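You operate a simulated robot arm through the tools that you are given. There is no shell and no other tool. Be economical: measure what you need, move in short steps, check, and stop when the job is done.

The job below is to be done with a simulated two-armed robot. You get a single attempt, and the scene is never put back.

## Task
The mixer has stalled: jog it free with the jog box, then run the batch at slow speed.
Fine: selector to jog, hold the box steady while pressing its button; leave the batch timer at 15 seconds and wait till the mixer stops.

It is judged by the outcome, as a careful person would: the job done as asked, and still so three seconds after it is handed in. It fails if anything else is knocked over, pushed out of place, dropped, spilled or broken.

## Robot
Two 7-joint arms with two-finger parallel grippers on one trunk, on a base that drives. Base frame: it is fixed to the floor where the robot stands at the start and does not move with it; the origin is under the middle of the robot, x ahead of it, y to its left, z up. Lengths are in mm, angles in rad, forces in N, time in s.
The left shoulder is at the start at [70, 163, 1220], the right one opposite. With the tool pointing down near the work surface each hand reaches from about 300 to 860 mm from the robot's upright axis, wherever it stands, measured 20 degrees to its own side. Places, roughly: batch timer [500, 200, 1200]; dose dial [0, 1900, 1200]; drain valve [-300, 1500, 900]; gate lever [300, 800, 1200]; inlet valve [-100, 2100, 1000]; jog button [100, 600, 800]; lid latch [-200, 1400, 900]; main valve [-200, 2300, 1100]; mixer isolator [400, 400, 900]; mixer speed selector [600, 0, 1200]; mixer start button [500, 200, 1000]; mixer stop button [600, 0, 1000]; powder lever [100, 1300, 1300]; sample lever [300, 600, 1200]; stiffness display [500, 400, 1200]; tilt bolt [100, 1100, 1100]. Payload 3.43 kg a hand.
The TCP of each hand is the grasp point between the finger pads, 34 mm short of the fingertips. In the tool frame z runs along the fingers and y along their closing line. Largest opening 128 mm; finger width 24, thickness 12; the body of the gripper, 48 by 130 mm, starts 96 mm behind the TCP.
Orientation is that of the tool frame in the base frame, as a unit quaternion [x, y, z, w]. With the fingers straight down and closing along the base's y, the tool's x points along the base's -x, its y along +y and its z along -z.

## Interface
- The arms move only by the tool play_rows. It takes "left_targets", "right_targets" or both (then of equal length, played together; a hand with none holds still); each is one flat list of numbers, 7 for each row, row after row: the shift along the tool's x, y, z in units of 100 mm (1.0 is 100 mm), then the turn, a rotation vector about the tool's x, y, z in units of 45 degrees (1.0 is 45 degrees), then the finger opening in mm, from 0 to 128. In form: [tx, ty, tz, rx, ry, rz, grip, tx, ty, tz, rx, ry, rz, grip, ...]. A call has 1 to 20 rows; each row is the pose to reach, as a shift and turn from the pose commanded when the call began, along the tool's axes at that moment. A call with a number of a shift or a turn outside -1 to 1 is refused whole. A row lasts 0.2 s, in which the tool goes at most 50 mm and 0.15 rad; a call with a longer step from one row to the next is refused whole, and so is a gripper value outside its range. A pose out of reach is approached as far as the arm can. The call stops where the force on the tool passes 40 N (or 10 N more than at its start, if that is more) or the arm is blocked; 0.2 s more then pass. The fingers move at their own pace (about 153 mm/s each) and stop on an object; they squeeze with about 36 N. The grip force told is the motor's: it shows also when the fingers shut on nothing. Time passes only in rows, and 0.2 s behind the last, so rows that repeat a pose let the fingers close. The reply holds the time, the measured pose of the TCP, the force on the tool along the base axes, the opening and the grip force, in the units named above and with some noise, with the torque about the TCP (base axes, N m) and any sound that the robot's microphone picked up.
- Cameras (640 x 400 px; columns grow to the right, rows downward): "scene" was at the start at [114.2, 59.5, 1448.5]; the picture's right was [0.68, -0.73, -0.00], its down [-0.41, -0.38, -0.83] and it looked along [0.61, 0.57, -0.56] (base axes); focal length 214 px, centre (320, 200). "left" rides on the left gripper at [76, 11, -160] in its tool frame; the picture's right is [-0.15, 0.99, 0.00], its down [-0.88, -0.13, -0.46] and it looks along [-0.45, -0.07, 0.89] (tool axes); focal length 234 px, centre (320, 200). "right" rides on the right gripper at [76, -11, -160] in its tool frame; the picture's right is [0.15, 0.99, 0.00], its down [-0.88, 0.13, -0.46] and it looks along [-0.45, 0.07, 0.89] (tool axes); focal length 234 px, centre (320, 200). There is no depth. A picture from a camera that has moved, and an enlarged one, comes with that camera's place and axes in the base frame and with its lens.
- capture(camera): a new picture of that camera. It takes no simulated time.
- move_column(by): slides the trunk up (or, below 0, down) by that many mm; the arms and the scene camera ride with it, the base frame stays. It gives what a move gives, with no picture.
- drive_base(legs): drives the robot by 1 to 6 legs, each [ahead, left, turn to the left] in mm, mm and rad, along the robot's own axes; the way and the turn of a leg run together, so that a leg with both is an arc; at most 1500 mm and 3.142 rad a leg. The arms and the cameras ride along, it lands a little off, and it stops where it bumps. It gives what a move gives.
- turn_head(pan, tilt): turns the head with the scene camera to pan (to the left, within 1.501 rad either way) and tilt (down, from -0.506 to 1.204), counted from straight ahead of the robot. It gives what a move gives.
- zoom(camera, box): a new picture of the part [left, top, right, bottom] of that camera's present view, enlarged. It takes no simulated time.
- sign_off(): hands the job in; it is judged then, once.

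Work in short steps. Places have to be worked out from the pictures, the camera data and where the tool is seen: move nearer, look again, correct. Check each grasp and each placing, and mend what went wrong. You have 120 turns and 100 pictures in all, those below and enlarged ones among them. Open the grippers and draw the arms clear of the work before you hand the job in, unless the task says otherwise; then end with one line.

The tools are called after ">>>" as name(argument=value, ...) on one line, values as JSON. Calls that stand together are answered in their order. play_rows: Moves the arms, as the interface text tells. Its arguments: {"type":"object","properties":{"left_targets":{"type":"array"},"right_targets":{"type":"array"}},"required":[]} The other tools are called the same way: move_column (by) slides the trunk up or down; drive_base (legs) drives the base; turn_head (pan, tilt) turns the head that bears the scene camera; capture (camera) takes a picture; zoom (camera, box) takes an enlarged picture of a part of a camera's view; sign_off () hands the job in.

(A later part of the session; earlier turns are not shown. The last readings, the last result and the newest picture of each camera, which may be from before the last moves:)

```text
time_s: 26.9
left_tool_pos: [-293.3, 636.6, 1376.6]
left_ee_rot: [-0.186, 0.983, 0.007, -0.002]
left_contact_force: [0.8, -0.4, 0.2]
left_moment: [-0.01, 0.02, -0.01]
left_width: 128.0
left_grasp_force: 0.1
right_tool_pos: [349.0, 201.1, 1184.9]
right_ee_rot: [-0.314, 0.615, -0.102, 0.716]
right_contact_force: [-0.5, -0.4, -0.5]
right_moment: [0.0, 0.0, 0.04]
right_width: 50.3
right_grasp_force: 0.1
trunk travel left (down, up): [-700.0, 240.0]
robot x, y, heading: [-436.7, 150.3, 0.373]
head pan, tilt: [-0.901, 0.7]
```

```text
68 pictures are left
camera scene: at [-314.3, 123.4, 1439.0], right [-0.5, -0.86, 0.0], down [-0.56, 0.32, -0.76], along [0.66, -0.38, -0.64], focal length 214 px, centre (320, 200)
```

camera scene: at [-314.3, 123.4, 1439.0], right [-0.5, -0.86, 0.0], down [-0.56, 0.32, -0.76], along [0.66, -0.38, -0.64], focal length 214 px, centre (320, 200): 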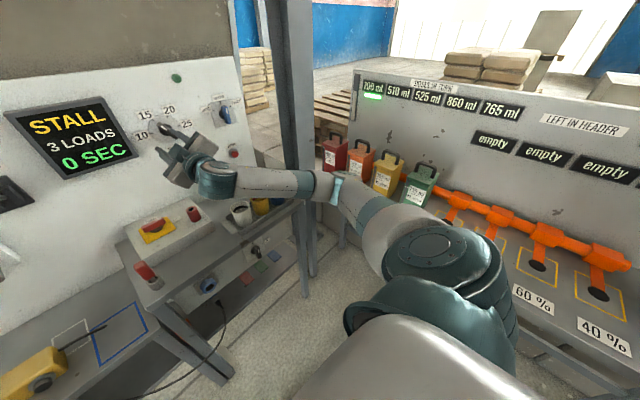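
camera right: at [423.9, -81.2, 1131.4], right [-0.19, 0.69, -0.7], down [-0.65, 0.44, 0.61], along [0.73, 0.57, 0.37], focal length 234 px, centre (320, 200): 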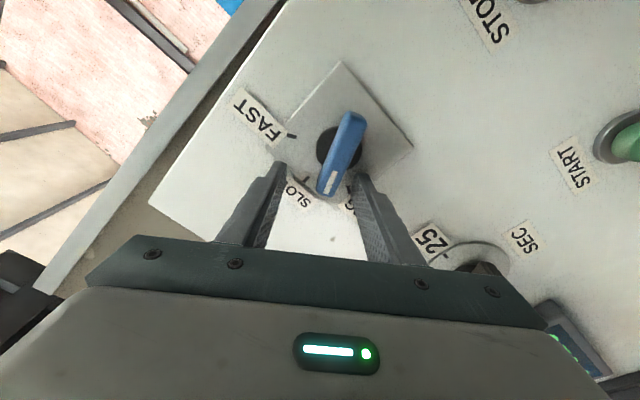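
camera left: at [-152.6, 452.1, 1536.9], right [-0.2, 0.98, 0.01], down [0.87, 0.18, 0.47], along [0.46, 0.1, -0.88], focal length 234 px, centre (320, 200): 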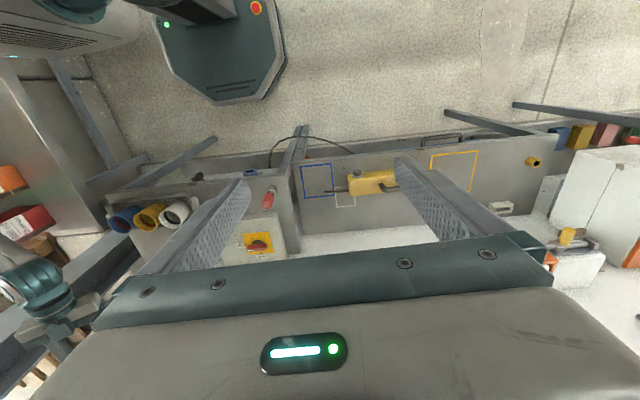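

All clear. I turn slightly right and shift right 77 mm so the robot faces the panel squarely about 160 mm further left than before, keeping the elbow away from the station.

>>> drive_base(legs=[[0, 0, -0.063], [0, -77, 0]])

>>> capture(camera="right")

```text
time_s: 28.4
left_tool_pos: [-240.8, 557.0, 1375.7]
left_ee_rot: [-0.156, 0.988, 0.005, -0.002]
left_contact_force: [0.0, -0.5, 0.8]
left_moment: [0.03, 0.04, 0.02]
left_width: 128.0
left_grasp_force: 0.0
right_tool_pos: [373.5, 81.2, 1186.0]
right_ee_rot: [-0.294, 0.624, -0.124, 0.713]
right_contact_force: [-1.0, 0.0, 0.6]
right_moment: [0.0, 0.02, 0.01]
right_width: 50.1
right_grasp_force: 0.0
trunk travel left (down, up): [-700.0, 240.0]
robot x, y, heading: [-411.4, 76.6, 0.318]
head pan, tilt: [-0.901, 0.7]
```

```text
67 pictures are left
camera right: at [235.5, -10.1, 1123.7], right [-0.16, 0.71, -0.69], down [-0.63, 0.46, 0.62], along [0.76, 0.53, 0.37], focal length 234 px, centre (320, 200)
```

right: 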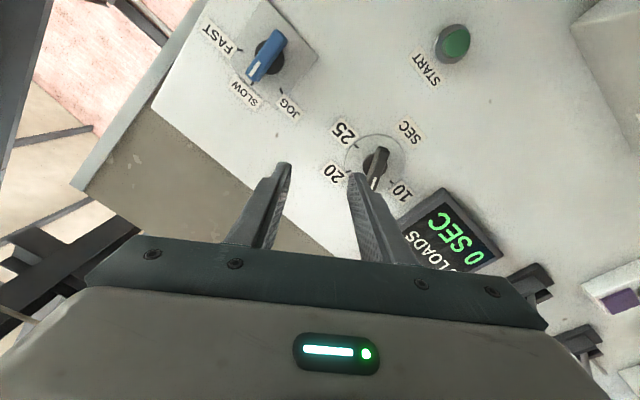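

The knob has sprung back to SLOW. I reset the tool square to the panel (roll back ~35°) while moving 120 mm right and 28 mm down to face the knob.

>>> play_rows(right_targets=[0.184, -0.164, 0.008, -0.014, 0.008, 0.156, 60, 0.368, -0.328, 0.016, -0.029, 0.017, 0.312, 60, 0.552, -0.492, 0.024, -0.043, 0.025, 0.469, 60, 0.736, -0.656, 0.032, -0.058, 0.034, 0.625, 60, 0.92, -0.82, 0.04, -0.072, 0.042, 0.781, 60, 0.92, -0.82, 0.04, -0.072, 0.042, 0.781, 60])

>>> capture(camera="right")

>>> capture(camera="scene")

```text
time_s: 29.8
left_tool_pos: [-240.9, 555.8, 1375.5]
left_ee_rot: [-0.157, 0.988, 0.006, -0.001]
left_contact_force: [0.2, -0.8, -0.4]
left_moment: [0.01, 0.01, -0.02]
left_width: 128.0
left_grasp_force: 0.1
right_tool_pos: [411.6, -32.9, 1157.6]
right_ee_rot: [-0.109, 0.699, 0.11, 0.698]
right_contact_force: [-0.4, 1.0, -0.1]
right_moment: [0.02, -0.03, -0.03]
right_width: 59.9
right_grasp_force: 0.1
trunk travel left (down, up): [-700.0, 240.0]
robot x, y, heading: [-409.3, 78.4, 0.318]
head pan, tilt: [-0.901, 0.7]
```

```text
66 pictures are left
camera right: at [262.0, -92.0, 1083.4], right [-0.3, 0.94, -0.14], down [-0.47, -0.02, 0.88], along [0.83, 0.34, 0.45], focal length 234 px, centre (320, 200)
```

right: 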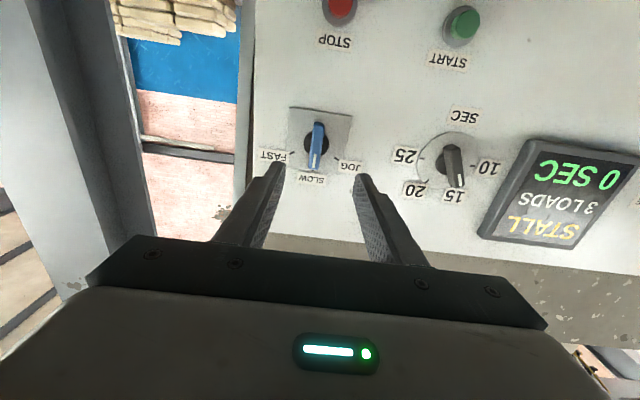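

```text
65 pictures are left
camera scene: at [-292.7, 45.1, 1439.0], right [-0.55, -0.83, 0.0], down [-0.54, 0.36, -0.77], along [0.64, -0.42, -0.64], focal length 214 px, centre (320, 200)
```

scene: 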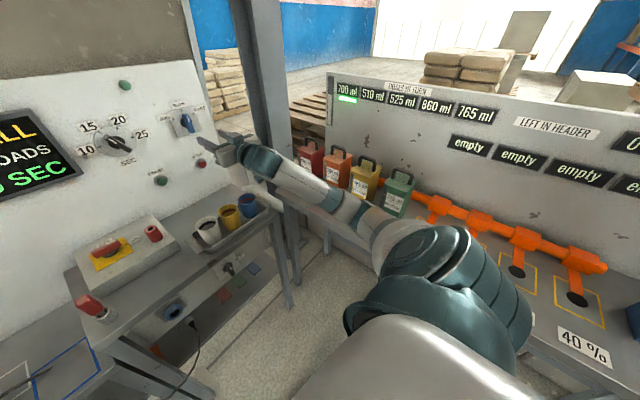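

The elbow is well clear of the cans and panel now, and the hand is on the knob axis (y'≈-157, z≈1158). I drive the base 95 mm forward and check alignment.

>>> drive_base(legs=[[95, 0, 0]])

>>> capture(camera="right")

>>> capture(camera="scene")

```text
time_s: 30.9
left_tool_pos: [-152.8, 584.5, 1377.2]
left_ee_rot: [-0.158, 0.987, 0.006, -0.002]
left_contact_force: [0.3, 0.8, 0.3]
left_moment: [-0.02, 0.02, -0.03]
left_width: 127.9
left_grasp_force: 0.0
right_tool_pos: [499.7, -2.3, 1158.1]
right_ee_rot: [-0.111, 0.699, 0.111, 0.698]
right_contact_force: [0.0, -0.3, 0.7]
right_moment: [0.02, -0.02, 0.01]
right_width: 60.0
right_grasp_force: 0.0
trunk travel left (down, up): [-700.0, 240.0]
robot x, y, heading: [-322.7, 110.3, 0.321]
head pan, tilt: [-0.901, 0.7]
```

```text
64 pictures are left
camera right: at [350.8, -61.8, 1083.8], right [-0.31, 0.94, -0.15], down [-0.47, -0.02, 0.88], along [0.83, 0.34, 0.45], focal length 234 px, centre (320, 200)
```

right: 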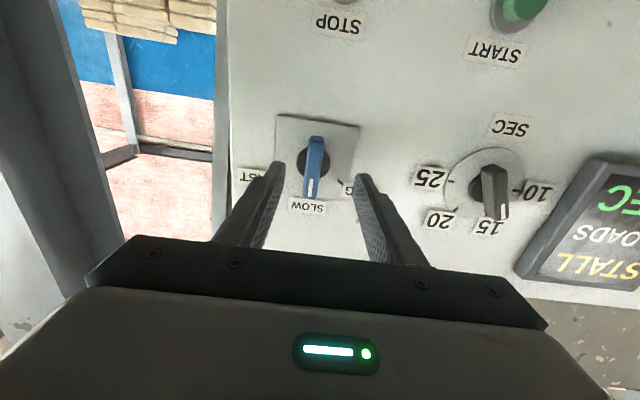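

```text
63 pictures are left
camera scene: at [-204.2, 73.8, 1439.1], right [-0.55, -0.83, 0.0], down [-0.54, 0.36, -0.77], along [0.64, -0.42, -0.64], focal length 214 px, centre (320, 200)
```

scene: 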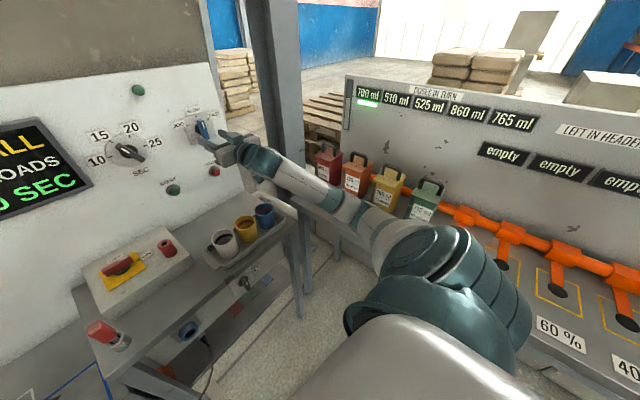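

The handle sits about 5 mm right of the finger midline. I correct that, advance 42 mm, and close.

>>> play_rows(right_targets=[0.02, -0.05, 0.15, 0, 0, 0, 60, 0.02, -0.05, 0.3, 0, 0, 0, 60, 0.02, -0.05, 0.42, 0, 0, 0, 60, 0.02, -0.05, 0.42, 0, 0, 0, 0, 0.02, -0.05, 0.42, 0, 0, 0, 0, 0.02, -0.05, 0.42, 0, 0, 0, 0])

>>> zoom(camera="right", box=[220, 80, 460, 230])

```text
time_s: 32.4
left_tool_pos: [-152.8, 584.2, 1375.1]
left_ee_rot: [-0.158, 0.987, 0.007, -0.002]
left_contact_force: [-0.9, -0.4, -0.3]
left_moment: [-0.02, -0.02, 0.01]
left_width: 128.1
left_grasp_force: 0.1
right_tool_pos: [542.6, 5.7, 1155.0]
right_ee_rot: [-0.11, 0.699, 0.11, 0.698]
right_contact_force: [7.9, -3.4, 3.4]
right_moment: [-0.34, 1.25, -0.2]
right_width: 15.7
right_grasp_force: 44.7
trunk travel left (down, up): [-700.0, 240.0]
robot x, y, heading: [-322.5, 103.5, 0.317]
head pan, tilt: [-0.901, 0.7]
```

```text
2.67 times, centred on (340, 155) of right
camera zoom: at [394.4, -54.1, 1081.5], right [-0.3, 0.94, -0.14], down [-0.47, -0.02, 0.88], along [0.83, 0.34, 0.45], focal length 624 px, centre (267, 320)
```

zoom: 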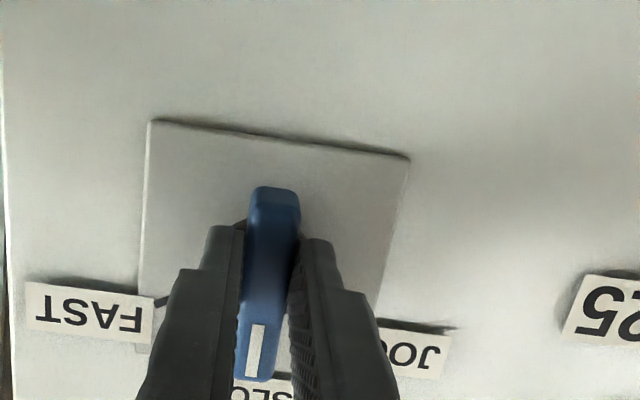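

Grasped cleanly. I turn purely about tool z by −1.0 unit (45°).

>>> play_rows(right_targets=[0, 0, 0, 0, 0, -0.12, 0, 0, 0, 0, 0, 0, -0.24, 0, 0, 0, 0, 0, 0, -0.36, 0, 0, 0, 0, 0, 0, -0.48, 0, 0, 0, 0, 0, 0, -0.6, 0, 0, 0, 0, 0, 0, -0.72, 0, 0, 0, 0, 0, 0, -0.84, 0, 0, 0, 0, 0, 0, -0.96, 0, 0, 0, 0, 0, 0, -1, 0])

>>> capture(camera="right")

```text
time_s: 33.9
left_tool_pos: [-150.6, 584.4, 1375.2]
left_ee_rot: [-0.157, 0.988, 0.008, -0.002]
left_contact_force: [1.1, 0.2, -0.2]
left_moment: [-0.01, -0.03, -0.01]
left_width: 128.0
left_grasp_force: 0.0
right_tool_pos: [544.9, 0.4, 1157.0]
right_ee_rot: [-0.312, 0.634, -0.111, 0.699]
right_contact_force: [8.1, -8.4, -3.9]
right_moment: [0.25, -0.56, 0.99]
right_width: 15.8
right_grasp_force: 44.9
trunk travel left (down, up): [-700.0, 240.0]
robot x, y, heading: [-321.0, 108.4, 0.317]
head pan, tilt: [-0.901, 0.7]
stopped in row 7 (right hand): the force on the tool passed its limit at 41 N (the readings are from after the stop); the commanded pose is now the measured one
```

```text
61 pictures are left
camera right: at [408.1, -97.6, 1103.1], right [-0.21, 0.69, -0.69], down [-0.62, 0.45, 0.64], along [0.75, 0.57, 0.33], focal length 234 px, centre (320, 200)
```

right: 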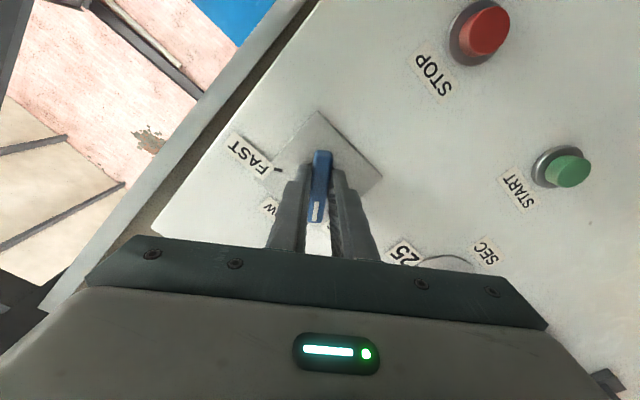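

Much smoother: turned about 35°. I continue the remaining 12–15°.

>>> play_rows(right_targets=[0, 0, 0, 0, 0, -0.08, 0, 0, 0, 0, 0, 0, -0.16, 0, 0, 0, 0, 0, 0, -0.24, 0, 0, 0, 0, 0, 0, -0.3, 0])

>>> capture(camera="right")

```text
time_s: 34.9
left_tool_pos: [-150.1, 581.7, 1377.0]
left_ee_rot: [-0.157, 0.988, 0.007, -0.003]
left_contact_force: [0.4, -0.1, 0.5]
left_moment: [-0.02, 0.02, 0.0]
left_width: 127.9
left_grasp_force: 0.0
right_tool_pos: [545.6, -1.1, 1159.6]
right_ee_rot: [-0.386, 0.591, -0.191, 0.682]
right_contact_force: [18.0, -14.6, 7.7]
right_moment: [0.0, 0.52, -0.54]
right_width: 15.9
right_grasp_force: 44.9
trunk travel left (down, up): [-700.0, 240.0]
robot x, y, heading: [-321.7, 106.1, 0.31]
head pan, tilt: [-0.901, 0.7]
```

```text
60 pictures are left
camera right: at [412.1, -110.1, 1117.9], right [-0.16, 0.52, -0.84], down [-0.66, 0.58, 0.48], along [0.73, 0.63, 0.25], focal length 234 px, centre (320, 200)
```

right: 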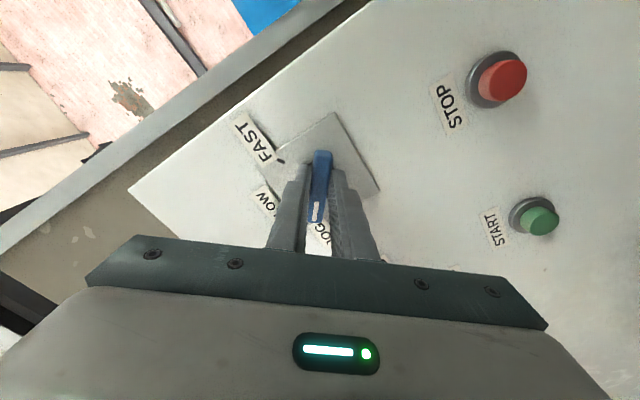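

The hand has turned about 48° and the handle points at JOG. I release and check whether it stays.

>>> play_rows(right_targets=[0, 0, 0, 0, 0, 0, 60, 0, 0, 0, 0, 0, 0, 60, 0, 0, -0.3, 0, 0, 0, 60, 0, 0, -0.6, 0, 0, 0, 60, 0, 0, -0.8, 0, 0, 0, 60])

>>> zoom(camera="right", box=[200, 60, 440, 210])

```text
time_s: 36.1
left_tool_pos: [-151.9, 583.6, 1376.8]
left_ee_rot: [-0.157, 0.988, 0.007, -0.002]
left_contact_force: [0.1, 0.7, -0.8]
left_moment: [0.07, 0.01, -0.01]
left_width: 128.3
left_grasp_force: 0.1
right_tool_pos: [466.0, -21.0, 1160.4]
right_ee_rot: [-0.387, 0.59, -0.19, 0.682]
right_contact_force: [-1.0, 0.1, -0.4]
right_moment: [0.02, 0.0, 0.02]
right_width: 59.8
right_grasp_force: 0.0
trunk travel left (down, up): [-700.0, 240.0]
robot x, y, heading: [-320.5, 98.7, 0.315]
head pan, tilt: [-0.901, 0.7]
```

```text
2.67 times, centred on (320, 135) of right
camera zoom: at [333.2, -130.3, 1119.3], right [-0.16, 0.52, -0.84], down [-0.66, 0.57, 0.48], along [0.73, 0.64, 0.25], focal length 624 px, centre (320, 373)
```

zoom: 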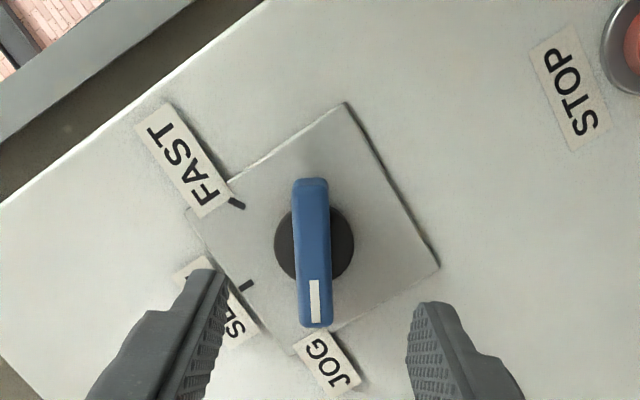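

JOG is set and stays. I back off, then drive left toward the jog box, with the right hand clear of the panel.

>>> drive_base(legs=[[-120, 0, 0], [0, 400, 0]])

>>> play_rows(right_targets=[0, 0, 0, 0, 0, 0.18, 128, 0, 0, 0, 0, 0, 0.36, 128, 0, 0, 0, 0, 0, 0.54, 128, 0, 0, 0, 0, 0, 0.72, 128, 0, 0, 0, 0, 0, 0.9, 128, 0, 0, 0, 0, 0, 1, 128])

>>> turn_head(pan=0.0, tilt=0.8)

>>> capture(camera="scene")

```text
time_s: 39.5
left_tool_pos: [-395.7, 924.3, 1375.3]
left_ee_rot: [-0.157, 0.988, 0.006, -0.002]
left_contact_force: [0.7, 0.2, -0.5]
left_moment: [0.0, -0.03, 0.02]
left_width: 128.1
left_grasp_force: 0.0
right_tool_pos: [224.3, 320.9, 1161.4]
right_ee_rot: [-0.386, 0.591, -0.19, 0.683]
right_contact_force: [0.1, -0.3, 0.1]
right_moment: [0.0, -0.01, 0.02]
right_width: 60.1
right_grasp_force: 0.1
trunk travel left (down, up): [-700.0, 240.0]
robot x, y, heading: [-563.8, 447.4, 0.318]
head pan, tilt: [-0.901, 0.7]
```

```text
time_s: 40.9
left_tool_pos: [-395.7, 925.7, 1375.4]
left_ee_rot: [-0.158, 0.987, 0.007, -0.001]
left_contact_force: [-0.4, 0.2, -0.6]
left_moment: [-0.01, 0.0, -0.02]
left_width: 127.8
left_grasp_force: 0.1
right_tool_pos: [224.7, 322.6, 1161.0]
right_ee_rot: [-0.131, 0.693, 0.086, 0.703]
right_contact_force: [-0.3, -0.1, 0.3]
right_moment: [0.03, -0.02, 0.02]
right_width: 128.1
right_grasp_force: 0.0
trunk travel left (down, up): [-700.0, 240.0]
robot x, y, heading: [-564.6, 445.0, 0.317]
head pan, tilt: [-0.901, 0.7]
```

```text
time_s: 42.1
left_tool_pos: [-395.8, 924.8, 1375.8]
left_ee_rot: [-0.158, 0.987, 0.007, -0.001]
left_contact_force: [-0.7, 0.9, 0.0]
left_moment: [-0.02, -0.02, -0.02]
left_width: 128.1
left_grasp_force: 0.1
right_tool_pos: [224.2, 320.8, 1160.0]
right_ee_rot: [-0.132, 0.693, 0.085, 0.703]
right_contact_force: [-0.2, 0.3, -0.1]
right_moment: [0.0, -0.01, 0.01]
right_width: 127.6
right_grasp_force: 0.0
trunk travel left (down, up): [-700.0, 240.0]
robot x, y, heading: [-563.1, 448.6, 0.312]
head pan, tilt: [0.0, 0.799]
```

```text
58 pictures are left
camera scene: at [-440.1, 486.0, 1430.8], right [0.31, -0.95, 0.0], down [-0.68, -0.22, -0.7], along [0.66, 0.22, -0.72], focal length 214 px, centre (320, 200)
```

scene: 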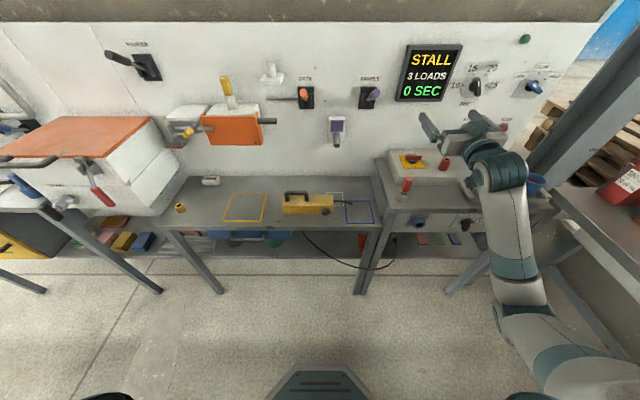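

>>> zoom(camera="scene", box=[160, 150, 440, 290])

```text
2.29 times, centred on (300, 220) of scene
camera zoom: at [-440.1, 486.0, 1430.8], right [0.31, -0.95, 0.0], down [-0.68, -0.22, -0.7], along [0.66, 0.22, -0.72], focal length 490 px, centre (366, 154)
```

zoom: 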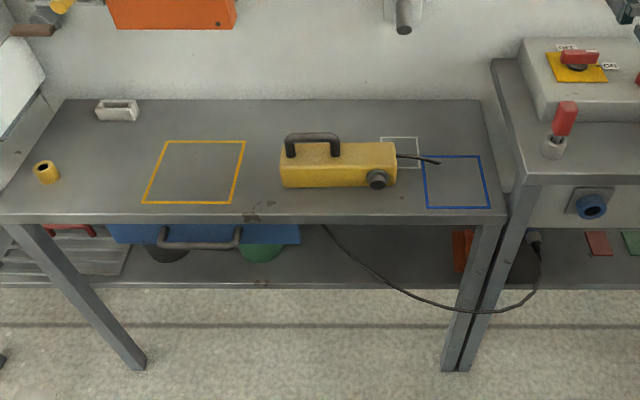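

The jog box sits at about n≈322, y'≈652 on a bench at z≈745. Its black button is on the front face (facing me) near [109, 647, 768], and its carry handle is on top near [106, 764, 840]. Plan: left hand grips the handle, right hand's closed fingertips push the button. First I pitch the right tool back to pointing down.

>>> play_rows(right_targets=[0, 0, 0, -0.006, 0.167, 0.006, 128, 0, 0, 0, -0.012, 0.333, 0.011, 128, 0, 0, 0, -0.018, 0.5, 0.017, 128, 0, 0, 0, -0.024, 0.667, 0.022, 128, 0, 0, 0, -0.03, 0.833, 0.028, 128, 0, 0, 0, -0.036, 1.0, 0.033, 128])

>>> play_rows(right_targets=[0, 0, 0, -0.006, 0.167, 0.006, 60, 0, 0, 0, -0.012, 0.333, 0.011, 20, 0, 0, 0, -0.018, 0.5, 0.017, 0, 0, 0, 0, -0.024, 0.667, 0.022, 0, 0, 0, 0, -0.03, 0.833, 0.028, 0, 0, 0, 0, -0.036, 1.0, 0.033, 0])

>>> drive_base(legs=[[60, 40, 0]])

>>> capture(camera="scene")

```text
time_s: 43.5
left_tool_pos: [-394.6, 926.3, 1375.8]
left_ee_rot: [-0.159, 0.987, 0.006, -0.002]
left_contact_force: [-0.1, -0.1, -0.1]
left_moment: [0.0, 0.02, 0.01]
left_width: 128.0
left_grasp_force: 0.1
right_tool_pos: [223.7, 322.0, 1159.1]
right_ee_rot: [-0.156, 0.911, 0.047, 0.38]
right_contact_force: [0.1, -0.2, -0.7]
right_moment: [-0.04, -0.01, -0.02]
right_width: 128.1
right_grasp_force: 0.0
trunk travel left (down, up): [-700.0, 240.0]
robot x, y, heading: [-564.2, 448.7, 0.317]
head pan, tilt: [0.0, 0.799]
```

```text
time_s: 44.9
left_tool_pos: [-395.7, 926.8, 1376.1]
left_ee_rot: [-0.158, 0.987, 0.006, -0.002]
left_contact_force: [0.6, 0.5, -0.2]
left_moment: [-0.04, 0.01, -0.01]
left_width: 128.0
left_grasp_force: 0.0
right_tool_pos: [224.1, 322.2, 1160.0]
right_ee_rot: [-0.154, 0.988, 0.001, 0.001]
right_contact_force: [0.2, 0.1, 0.2]
right_moment: [-0.02, 0.0, 0.02]
right_width: 0.3
right_grasp_force: 32.6
trunk travel left (down, up): [-700.0, 240.0]
robot x, y, heading: [-560.7, 447.8, 0.316]
head pan, tilt: [0.0, 0.799]
```

```text
time_s: 45.9
left_tool_pos: [-353.4, 978.7, 1376.7]
left_ee_rot: [-0.158, 0.987, 0.008, -0.001]
left_contact_force: [-0.6, 0.1, 0.2]
left_moment: [0.03, 0.0, 0.02]
left_width: 128.1
left_grasp_force: 0.1
right_tool_pos: [265.8, 374.0, 1160.6]
right_ee_rot: [-0.154, 0.988, 0.002, 0.002]
right_contact_force: [0.0, 0.1, 0.6]
right_moment: [0.02, -0.02, 0.0]
right_width: 0.1
right_grasp_force: 32.8
trunk travel left (down, up): [-700.0, 240.0]
robot x, y, heading: [-518.7, 500.6, 0.315]
head pan, tilt: [0.0, 0.799]
```

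```text
56 pictures are left
camera scene: at [-398.2, 539.4, 1431.1], right [0.31, -0.95, 0.0], down [-0.68, -0.22, -0.7], along [0.66, 0.22, -0.72], focal length 214 px, centre (320, 200)
```

scene: 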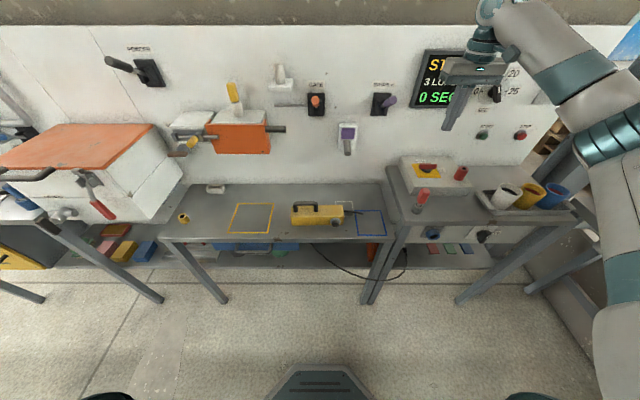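

Left arm next: I swing the left hand toward the box while yawing 90° so its fingers will close front-to-back across the handle, staying high for now.

>>> play_rows(left_targets=[-0.133, -0.167, 0, 0, 0, 0.167, 128, -0.267, -0.333, 0, 0, 0, 0.333, 128, -0.4, -0.5, 0, 0, 0, 0.5, 128, -0.533, -0.667, 0, 0, 0, 0.667, 128, -0.667, -0.833, 0, 0, 0, 0.833, 128, -0.8, -1, 0, 0, 0, 1, 128])

>>> play_rows(left_targets=[-0.165, -0.023, 0, 0, 0, 0.167, 128, -0.33, -0.047, 0, 0, 0, 0.333, 128, -0.495, -0.07, 0, 0, 0, 0.5, 128, -0.66, -0.094, 0, 0, 0, 0.667, 128, -0.825, -0.117, 0, 0, 0, 0.833, 128, -0.99, -0.141, 0, 0, 0, 1, 128])

>>> play_rows(left_targets=[-0.25, 0.25, 0.1, 0, 0, 0, 128, -0.5, 0.5, 0.2, 0, 0, 0, 128, -0.75, 0.75, 0.3, 0, 0, 0, 128, -1, 1, 0.4, 0, 0, 0, 128])

>>> capture(camera="left")

>>> capture(camera="scene")

```text
time_s: 47.3
left_tool_pos: [-244.5, 908.8, 1375.3]
left_ee_rot: [0.232, 0.973, 0.005, -0.005]
left_contact_force: [-0.2, 0.6, 0.0]
left_moment: [0.04, 0.01, -0.02]
left_width: 128.2
left_grasp_force: 0.0
right_tool_pos: [268.9, 376.6, 1157.4]
right_ee_rot: [-0.155, 0.988, 0.001, 0.001]
right_contact_force: [0.2, -0.5, -0.2]
right_moment: [0.0, 0.0, -0.03]
right_width: 0.1
right_grasp_force: 32.9
trunk travel left (down, up): [-700.0, 240.0]
robot x, y, heading: [-520.1, 503.5, 0.309]
head pan, tilt: [0.0, 0.799]
```

```text
time_s: 48.7
left_tool_pos: [-161.4, 852.2, 1373.3]
left_ee_rot: [0.588, 0.809, 0.003, -0.006]
left_contact_force: [-0.2, 0.3, 0.2]
left_moment: [0.01, 0.0, 0.01]
left_width: 127.8
left_grasp_force: 0.1
right_tool_pos: [268.9, 375.9, 1158.4]
right_ee_rot: [-0.154, 0.988, 0.002, 0.001]
right_contact_force: [0.8, -0.6, -0.3]
right_moment: [0.05, -0.01, 0.02]
right_width: 0.0
right_grasp_force: 33.3
trunk travel left (down, up): [-700.0, 240.0]
robot x, y, heading: [-518.7, 501.0, 0.317]
head pan, tilt: [0.0, 0.799]
```

```text
time_s: 49.7
left_tool_pos: [-72.2, 830.9, 1322.9]
left_ee_rot: [0.587, 0.81, 0.003, -0.006]
left_contact_force: [0.9, -0.6, -0.4]
left_moment: [-0.03, 0.06, 0.0]
left_width: 127.9
left_grasp_force: 0.1
left hand out of reach, approached as far as the arm can: row 3, 4
right_tool_pos: [269.4, 376.6, 1159.5]
right_ee_rot: [-0.155, 0.988, 0.001, 0.001]
right_contact_force: [0.2, 0.1, -0.6]
right_moment: [-0.03, 0.0, 0.01]
right_width: 0.0
right_grasp_force: 32.8
trunk travel left (down, up): [-700.0, 240.0]
robot x, y, heading: [-522.6, 503.8, 0.313]
head pan, tilt: [0.0, 0.799]
```

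```text
55 pictures are left
camera left: at [-84.1, 905.1, 1485.4], right [0.99, 0.17, 0.0], down [0.15, -0.88, 0.44], along [0.07, -0.44, -0.9], focal length 234 px, centre (320, 200)
```

left: 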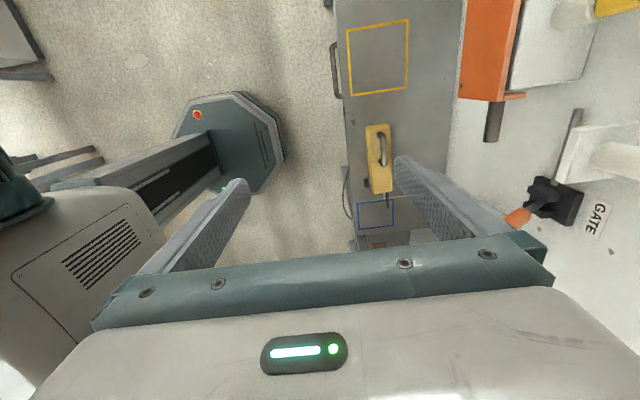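

```text
54 pictures are left
camera scene: at [-395.6, 541.9, 1430.7], right [0.31, -0.95, 0.0], down [-0.68, -0.22, -0.7], along [0.66, 0.22, -0.72], focal length 214 px, centre (320, 200)
```

scene: 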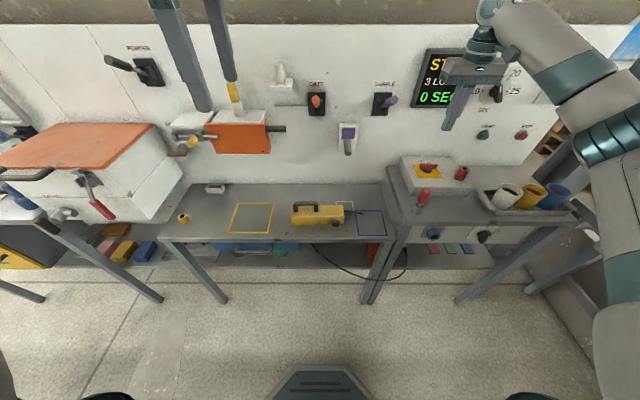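

The left hand sits about 120 mm left, 150 mm short of the handle in n, and high (reach-limited there). I descend in steps while closing in.

>>> play_rows(left_targets=[-0.12, 0.08, 0.25, 0, 0, 0, 128, -0.25, 0.15, 0.5, 0, 0, 0, 128, -0.38, 0.22, 0.75, 0, 0, 0, 128, -0.5, 0.3, 1, 0, 0, 0, 128])

>>> play_rows(left_targets=[-0.12, 0.13, 0.25, 0, 0, 0, 128, -0.25, 0.25, 0.5, 0, 0, 0, 128, -0.38, 0.38, 0.75, 0, 0, 0, 128, -0.5, 0.5, 1, 0, 0, 0, 128])

>>> capture(camera="left")

```text
time_s: 50.7
left_tool_pos: [-52.8, 822.4, 1251.9]
left_ee_rot: [0.587, 0.81, 0.004, -0.005]
left_contact_force: [0.9, 0.3, 0.0]
left_moment: [0.02, -0.01, -0.01]
left_width: 127.8
left_grasp_force: 0.0
left hand out of reach, approached as far as the arm can: row 1, 2, 3, 4
right_tool_pos: [266.4, 376.3, 1160.6]
right_ee_rot: [-0.154, 0.988, 0.002, 0.002]
right_contact_force: [-0.6, -0.3, 0.2]
right_moment: [0.01, -0.03, -0.02]
right_width: 0.0
right_grasp_force: 33.1
trunk travel left (down, up): [-700.0, 240.0]
robot x, y, heading: [-521.5, 501.6, 0.314]
head pan, tilt: [0.0, 0.799]
```

```text
time_s: 51.7
left_tool_pos: [-34.8, 822.1, 1196.1]
left_ee_rot: [0.586, 0.81, 0.004, -0.006]
left_contact_force: [-0.8, 0.3, 0.0]
left_moment: [-0.03, -0.01, 0.01]
left_width: 128.2
left_grasp_force: 0.0
left hand out of reach, approached as far as the arm can: row 1, 2, 3, 4
right_tool_pos: [267.5, 377.8, 1160.1]
right_ee_rot: [-0.155, 0.988, 0.001, 0.001]
right_contact_force: [0.4, 0.3, -0.1]
right_moment: [0.01, -0.01, -0.01]
right_width: 0.0
right_grasp_force: 33.1
trunk travel left (down, up): [-700.0, 240.0]
robot x, y, heading: [-519.5, 502.6, 0.316]
head pan, tilt: [0.0, 0.799]
```

```text
53 pictures are left
camera left: at [-45.4, 895.4, 1358.0], right [0.99, 0.17, 0.0], down [0.15, -0.88, 0.45], along [0.07, -0.44, -0.9], focal length 234 px, centre (320, 200)
```

left: 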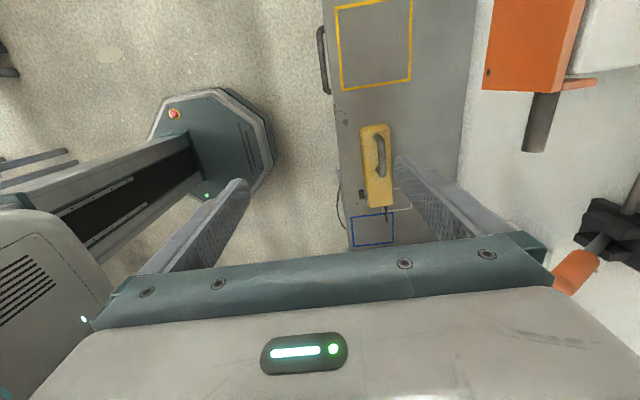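

The left arm is limited while the hand is nearly shoulder-high; lower should be easier. I descend purely in z.

>>> play_rows(left_targets=[0, 0, 0.25, 0, 0, 0, 128, 0, 0, 0.5, 0, 0, 0, 128, 0, 0, 0.75, 0, 0, 0, 128, 0, 0, 1, 0, 0, 0, 128])

>>> play_rows(left_targets=[-0.2, 0.1, 0.2, 0, 0, 0, 128, -0.4, 0.2, 0.4, 0, 0, 0, 128, -0.6, 0.3, 0.6, 0, 0, 0, 128, -0.8, 0.4, 0.8, 0, 0, 0, 128])

```text
time_s: 52.7
left_tool_pos: [-31.5, 821.0, 1098.0]
left_ee_rot: [0.586, 0.81, 0.003, -0.006]
left_contact_force: [-0.1, 1.0, 0.0]
left_moment: [-0.01, 0.0, 0.01]
left_width: 127.9
left_grasp_force: 0.2
right_tool_pos: [267.2, 376.5, 1159.5]
right_ee_rot: [-0.155, 0.988, 0.001, 0.002]
right_contact_force: [0.9, -0.1, 0.6]
right_moment: [-0.04, 0.02, 0.0]
right_width: 0.0
right_grasp_force: 32.5
trunk travel left (down, up): [-700.0, 240.0]
robot x, y, heading: [-520.6, 502.7, 0.316]
head pan, tilt: [0.0, 0.799]
```

```text
time_s: 53.7
left_tool_pos: [-33.5, 825.2, 1046.5]
left_ee_rot: [0.587, 0.81, 0.003, -0.006]
left_contact_force: [-0.1, 0.8, -0.2]
left_moment: [-0.01, -0.01, 0.03]
left_width: 127.8
left_grasp_force: 0.0
left hand out of reach, approached as far as the arm can: row 1, 2, 3, 4
right_tool_pos: [267.3, 377.6, 1161.2]
right_ee_rot: [-0.154, 0.988, 0.002, 0.001]
right_contact_force: [-0.3, -0.7, -0.3]
right_moment: [-0.01, 0.02, -0.01]
right_width: 0.0
right_grasp_force: 32.8
trunk travel left (down, up): [-700.0, 240.0]
robot x, y, heading: [-518.8, 501.2, 0.319]
head pan, tilt: [0.0, 0.799]
```

The 90° yaw limits the left hand to no further inward than its shoulder line. I shift the base 105 mm right and 50 mm forward so the handle falls on that line.

>>> drive_base(legs=[[50, -105, 0]])

>>> capture(camera="left")

```text
time_s: 54.9
left_tool_pos: [46.3, 741.7, 1046.8]
left_ee_rot: [0.587, 0.81, 0.003, -0.005]
left_contact_force: [-0.1, -0.1, -1.6]
left_moment: [0.01, 0.0, -0.01]
left_width: 128.2
left_grasp_force: 0.0
right_tool_pos: [346.1, 293.2, 1160.6]
right_ee_rot: [-0.155, 0.988, 0.001, 0.002]
right_contact_force: [0.5, 0.3, -0.2]
right_moment: [0.0, 0.0, 0.01]
right_width: 0.0
right_grasp_force: 32.4
trunk travel left (down, up): [-700.0, 240.0]
robot x, y, heading: [-440.0, 420.5, 0.316]
head pan, tilt: [0.0, 0.799]
```

```text
52 pictures are left
camera left: at [33.8, 816.3, 1208.3], right [0.99, 0.17, 0.0], down [0.15, -0.88, 0.45], along [0.07, -0.44, -0.9], focal length 234 px, centre (320, 200)
```

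left: 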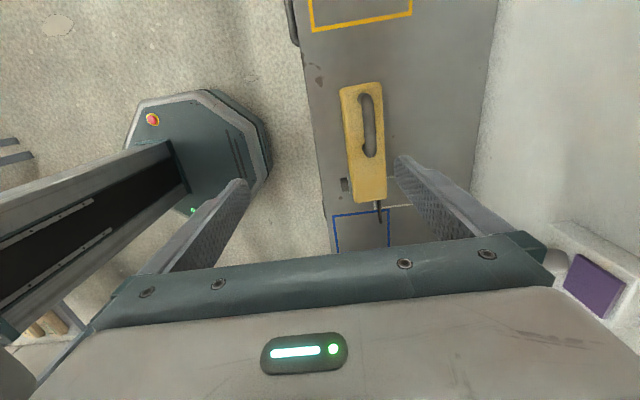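

The handle is at about [115, 771, 830]. I move the left hand 74 mm forward and descend 130 mm to hover above it.

>>> play_rows(left_targets=[0.01, 0.18, 0.25, 0, 0, 0, 128, 0.02, 0.37, 0.5, 0, 0, 0, 128, 0.04, 0.55, 0.75, 0, 0, 0, 100, 0.06, 0.74, 1, 0, 0, 0, 80, 0.06, 0.74, 1, 0, 0, 0, 80])

>>> capture(camera="left")

>>> capture(camera="scene")

```text
time_s: 56.1
left_tool_pos: [67.8, 806.0, 971.5]
left_ee_rot: [0.587, 0.81, 0.003, -0.005]
left_contact_force: [0.4, 0.1, -0.4]
left_moment: [-0.03, 0.02, 0.03]
left_width: 79.8
left_grasp_force: 0.0
left hand out of reach, approached as far as the arm can: row 1, 2, 3, 4, 5
right_tool_pos: [347.0, 293.3, 1160.1]
right_ee_rot: [-0.155, 0.988, 0.001, 0.002]
right_contact_force: [0.3, -0.5, 0.2]
right_moment: [0.06, -0.02, 0.02]
right_width: 0.0
right_grasp_force: 33.2
trunk travel left (down, up): [-700.0, 240.0]
robot x, y, heading: [-438.6, 419.4, 0.319]
head pan, tilt: [0.0, 0.799]
```

```text
51 pictures are left
camera left: at [56.1, 879.6, 1133.6], right [0.99, 0.17, 0.0], down [0.15, -0.88, 0.45], along [0.07, -0.44, -0.9], focal length 234 px, centre (320, 200)
```

left: 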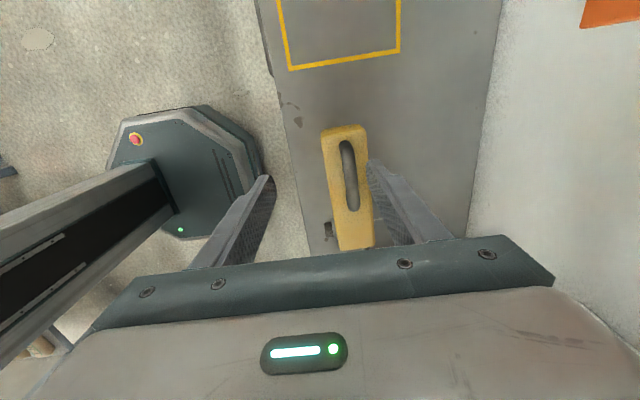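

```text
50 pictures are left
camera scene: at [-316.9, 458.0, 1430.7], right [0.31, -0.95, 0.0], down [-0.68, -0.22, -0.7], along [0.66, 0.22, -0.72], focal length 214 px, centre (320, 200)
```

scene: 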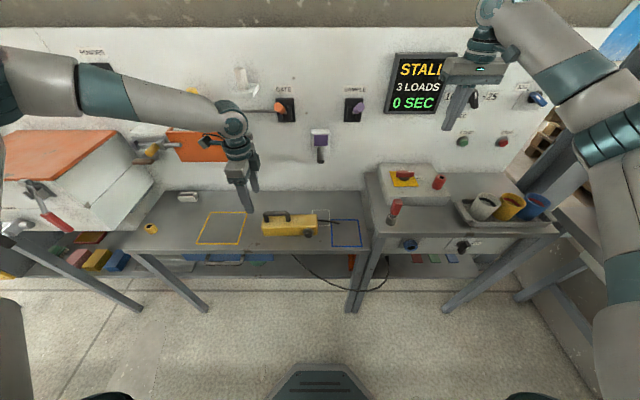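

At this yaw the left wrist is near its limit (the forearm comes in from the left). I rotate the wrist the other way by 180° total, so the closing line is the same but the wrist is comfortable.

>>> play_rows(left_targets=[0, 0, 0, 0, 0, -0.18, 100, 0, 0, 0, 0, 0, -0.36, 100, 0, 0, 0, 0, 0, -0.54, 100, 0, 0, 0, 0, 0, -0.72, 100, 0, 0, 0, 0, 0, -0.86, 100, 0, 0, 0, 0, 0, -1, 100])

>>> play_rows(left_targets=[0, 0, 0, 0, 0, -0.18, 100, 0, 0, 0, 0, 0, -0.36, 100, 0, 0, 0, 0, 0, -0.54, 100, 0, 0, 0, 0, 0, -0.72, 100, 0, 0, 0, 0, 0, -0.86, 100, 0, 0, 0, 0, 0, -1, 100])

>>> play_rows(left_targets=[0, 0, 0, 0, 0, -0.18, 100, 0, 0, 0, 0, 0, -0.36, 100, 0, 0, 0, 0, 0, -0.54, 100, 0, 0, 0, 0, 0, -0.72, 100, 0, 0, 0, 0, 0, -0.86, 100, 0, 0, 0, 0, 0, -1, 100])

>>> play_rows(left_targets=[0, 0, 0, 0, 0, -0.18, 100, 0, 0, 0, 0, 0, -0.36, 100, 0, 0, 0, 0, 0, -0.54, 100, 0, 0, 0, 0, 0, -0.72, 100, 0, 0, 0, 0, 0, -0.86, 100, 0, 0, 0, 0, 0, -1, 100])

>>> capture(camera="left")

```text
time_s: 57.5
left_tool_pos: [67.1, 806.7, 973.3]
left_ee_rot: [0.231, 0.973, 0.005, -0.003]
left_contact_force: [-0.1, 0.2, -0.2]
left_moment: [0.0, -0.01, -0.02]
left_width: 99.9
left_grasp_force: 0.0
right_tool_pos: [348.0, 293.2, 1161.1]
right_ee_rot: [-0.154, 0.988, 0.001, 0.002]
right_contact_force: [0.2, 0.2, -0.8]
right_moment: [-0.03, -0.02, 0.03]
right_width: 0.0
right_grasp_force: 33.2
trunk travel left (down, up): [-700.0, 240.0]
robot x, y, heading: [-440.0, 422.5, 0.315]
head pan, tilt: [0.0, 0.799]
```

```text
time_s: 58.9
left_tool_pos: [67.3, 806.2, 975.0]
left_ee_rot: [-0.158, 0.987, 0.006, -0.002]
left_contact_force: [-0.2, -0.4, 0.7]
left_moment: [-0.02, -0.02, -0.03]
left_width: 99.9
left_grasp_force: 0.1
right_tool_pos: [347.5, 293.6, 1159.4]
right_ee_rot: [-0.155, 0.988, 0.001, 0.002]
right_contact_force: [0.1, 0.4, 0.2]
right_moment: [-0.02, -0.03, -0.04]
right_width: 0.1
right_grasp_force: 33.0
trunk travel left (down, up): [-700.0, 240.0]
robot x, y, heading: [-441.9, 417.3, 0.319]
head pan, tilt: [0.0, 0.799]
```

```text
time_s: 60.3
left_tool_pos: [66.0, 807.2, 972.4]
left_ee_rot: [-0.524, 0.852, 0.006, 0.001]
left_contact_force: [-0.2, -0.5, -0.1]
left_moment: [0.05, 0.01, -0.02]
left_width: 100.3
left_grasp_force: 0.1
right_tool_pos: [346.1, 292.9, 1161.1]
right_ee_rot: [-0.155, 0.988, 0.001, 0.002]
right_contact_force: [0.5, -1.0, 0.4]
right_moment: [-0.01, 0.01, -0.01]
right_width: 0.2
right_grasp_force: 32.8
trunk travel left (down, up): [-700.0, 240.0]
robot x, y, heading: [-440.7, 421.6, 0.319]
head pan, tilt: [0.0, 0.799]
```

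```text
time_s: 61.7
left_tool_pos: [65.3, 807.5, 973.7]
left_ee_rot: [0.81, -0.586, -0.005, -0.003]
left_contact_force: [0.1, -0.2, 0.3]
left_moment: [0.01, -0.01, 0.01]
left_width: 99.8
left_grasp_force: 0.0
right_tool_pos: [347.3, 293.1, 1159.8]
right_ee_rot: [-0.155, 0.988, 0.001, 0.002]
right_contact_force: [0.0, -0.1, 0.6]
right_moment: [-0.01, -0.03, -0.01]
right_width: 0.0
right_grasp_force: 32.7
trunk travel left (down, up): [-700.0, 240.0]
robot x, y, heading: [-443.1, 418.2, 0.317]
head pan, tilt: [0.0, 0.799]
```

```text
49 pictures are left
camera left: at [80.6, 729.5, 1133.9], right [-0.99, -0.17, 0.0], down [-0.15, 0.87, 0.47], along [-0.08, 0.46, -0.88], focal length 234 px, centre (320, 200)
```

left: 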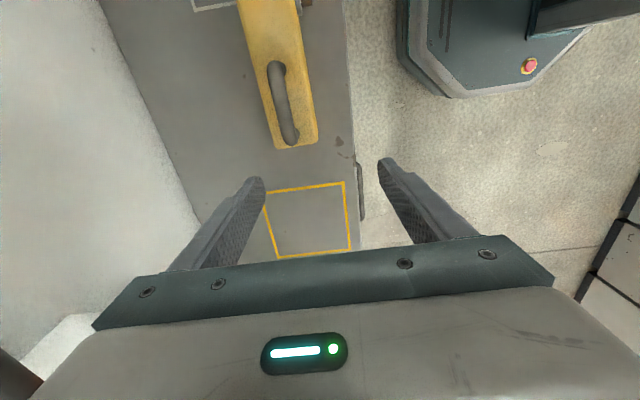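

The wrist is now comfortable and the closing line is unchanged. The handle is at about [116, 769, 830]: I move 52 mm right, 36 mm forward, and down 90 mm to hover.

>>> play_rows(left_targets=[0.13, -0.09, 0, 0, 0, 0, 80, 0.26, -0.18, 0.2, 0, 0, 0, 80, 0.39, -0.27, 0.4, 0, 0, 0, 60, 0.52, -0.36, 0.65, 0, 0, 0, 60, 0.52, -0.36, 0.85, 0, 0, 0, 60, 0.52, -0.36, 0.85, 0, 0, 0, 60])

>>> capture(camera="left")

>>> zoom(camera="scene", box=[190, 130, 390, 255])

```text
time_s: 63.1
left_tool_pos: [54.5, 814.8, 938.7]
left_ee_rot: [0.81, -0.587, -0.005, -0.004]
left_contact_force: [0.3, 0.4, 0.5]
left_moment: [0.02, 0.01, 0.02]
left_width: 59.8
left_grasp_force: 0.0
left hand out of reach, approached as far as the arm can: row 1, 2, 3, 4, 5, 6
right_tool_pos: [346.3, 293.1, 1159.0]
right_ee_rot: [-0.155, 0.988, 0.002, 0.002]
right_contact_force: [-0.8, 1.0, 0.4]
right_moment: [0.0, -0.02, -0.01]
right_width: 0.1
right_grasp_force: 33.1
trunk travel left (down, up): [-700.0, 240.0]
robot x, y, heading: [-441.0, 420.0, 0.319]
head pan, tilt: [0.0, 0.799]
```

```text
48 pictures are left
camera left: at [67.7, 738.0, 1099.8], right [-0.99, -0.17, 0.0], down [-0.15, 0.87, 0.47], along [-0.08, 0.46, -0.89], focal length 234 px, centre (320, 200)
```

left: 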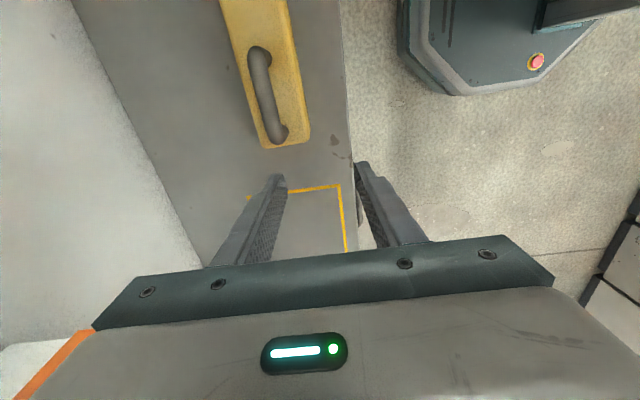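

```text
3.20 times, centred on (290, 192) of scene
camera zoom: at [-316.9, 458.3, 1430.7], right [0.31, -0.95, 0.0], down [-0.68, -0.22, -0.7], along [0.66, 0.22, -0.72], focal length 686 px, centre (416, 224)
```

zoom: 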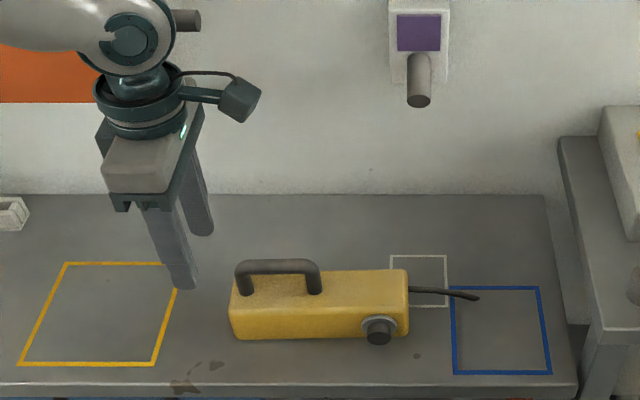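

The left arm still refuses to move inward or forward though it isn't far. I look at its posture to understand what limits it.

>>> turn_head(pan=0.9, tilt=0.4)

>>> capture(camera="scene")

```text
time_s: 64.3
left_tool_pos: [53.8, 814.5, 940.4]
left_ee_rot: [0.81, -0.587, -0.005, -0.003]
left_contact_force: [-0.3, -0.8, 0.0]
left_moment: [-0.01, 0.0, 0.05]
left_width: 60.2
left_grasp_force: 0.0
right_tool_pos: [347.6, 292.8, 1160.0]
right_ee_rot: [-0.155, 0.988, 0.001, 0.002]
right_contact_force: [0.2, -0.2, 0.6]
right_moment: [0.0, 0.01, -0.01]
right_width: 0.0
right_grasp_force: 32.7
trunk travel left (down, up): [-700.0, 240.0]
robot x, y, heading: [-436.2, 421.2, 0.316]
head pan, tilt: [0.901, 0.4]
```

```text
46 pictures are left
camera scene: at [-361.3, 520.4, 1465.8], right [0.94, -0.35, 0.0], down [-0.14, -0.37, -0.92], along [0.32, 0.86, -0.39], focal length 214 px, centre (320, 200)
```

scene: 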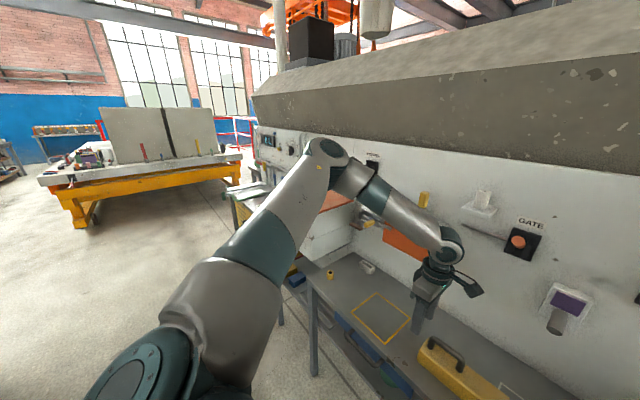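

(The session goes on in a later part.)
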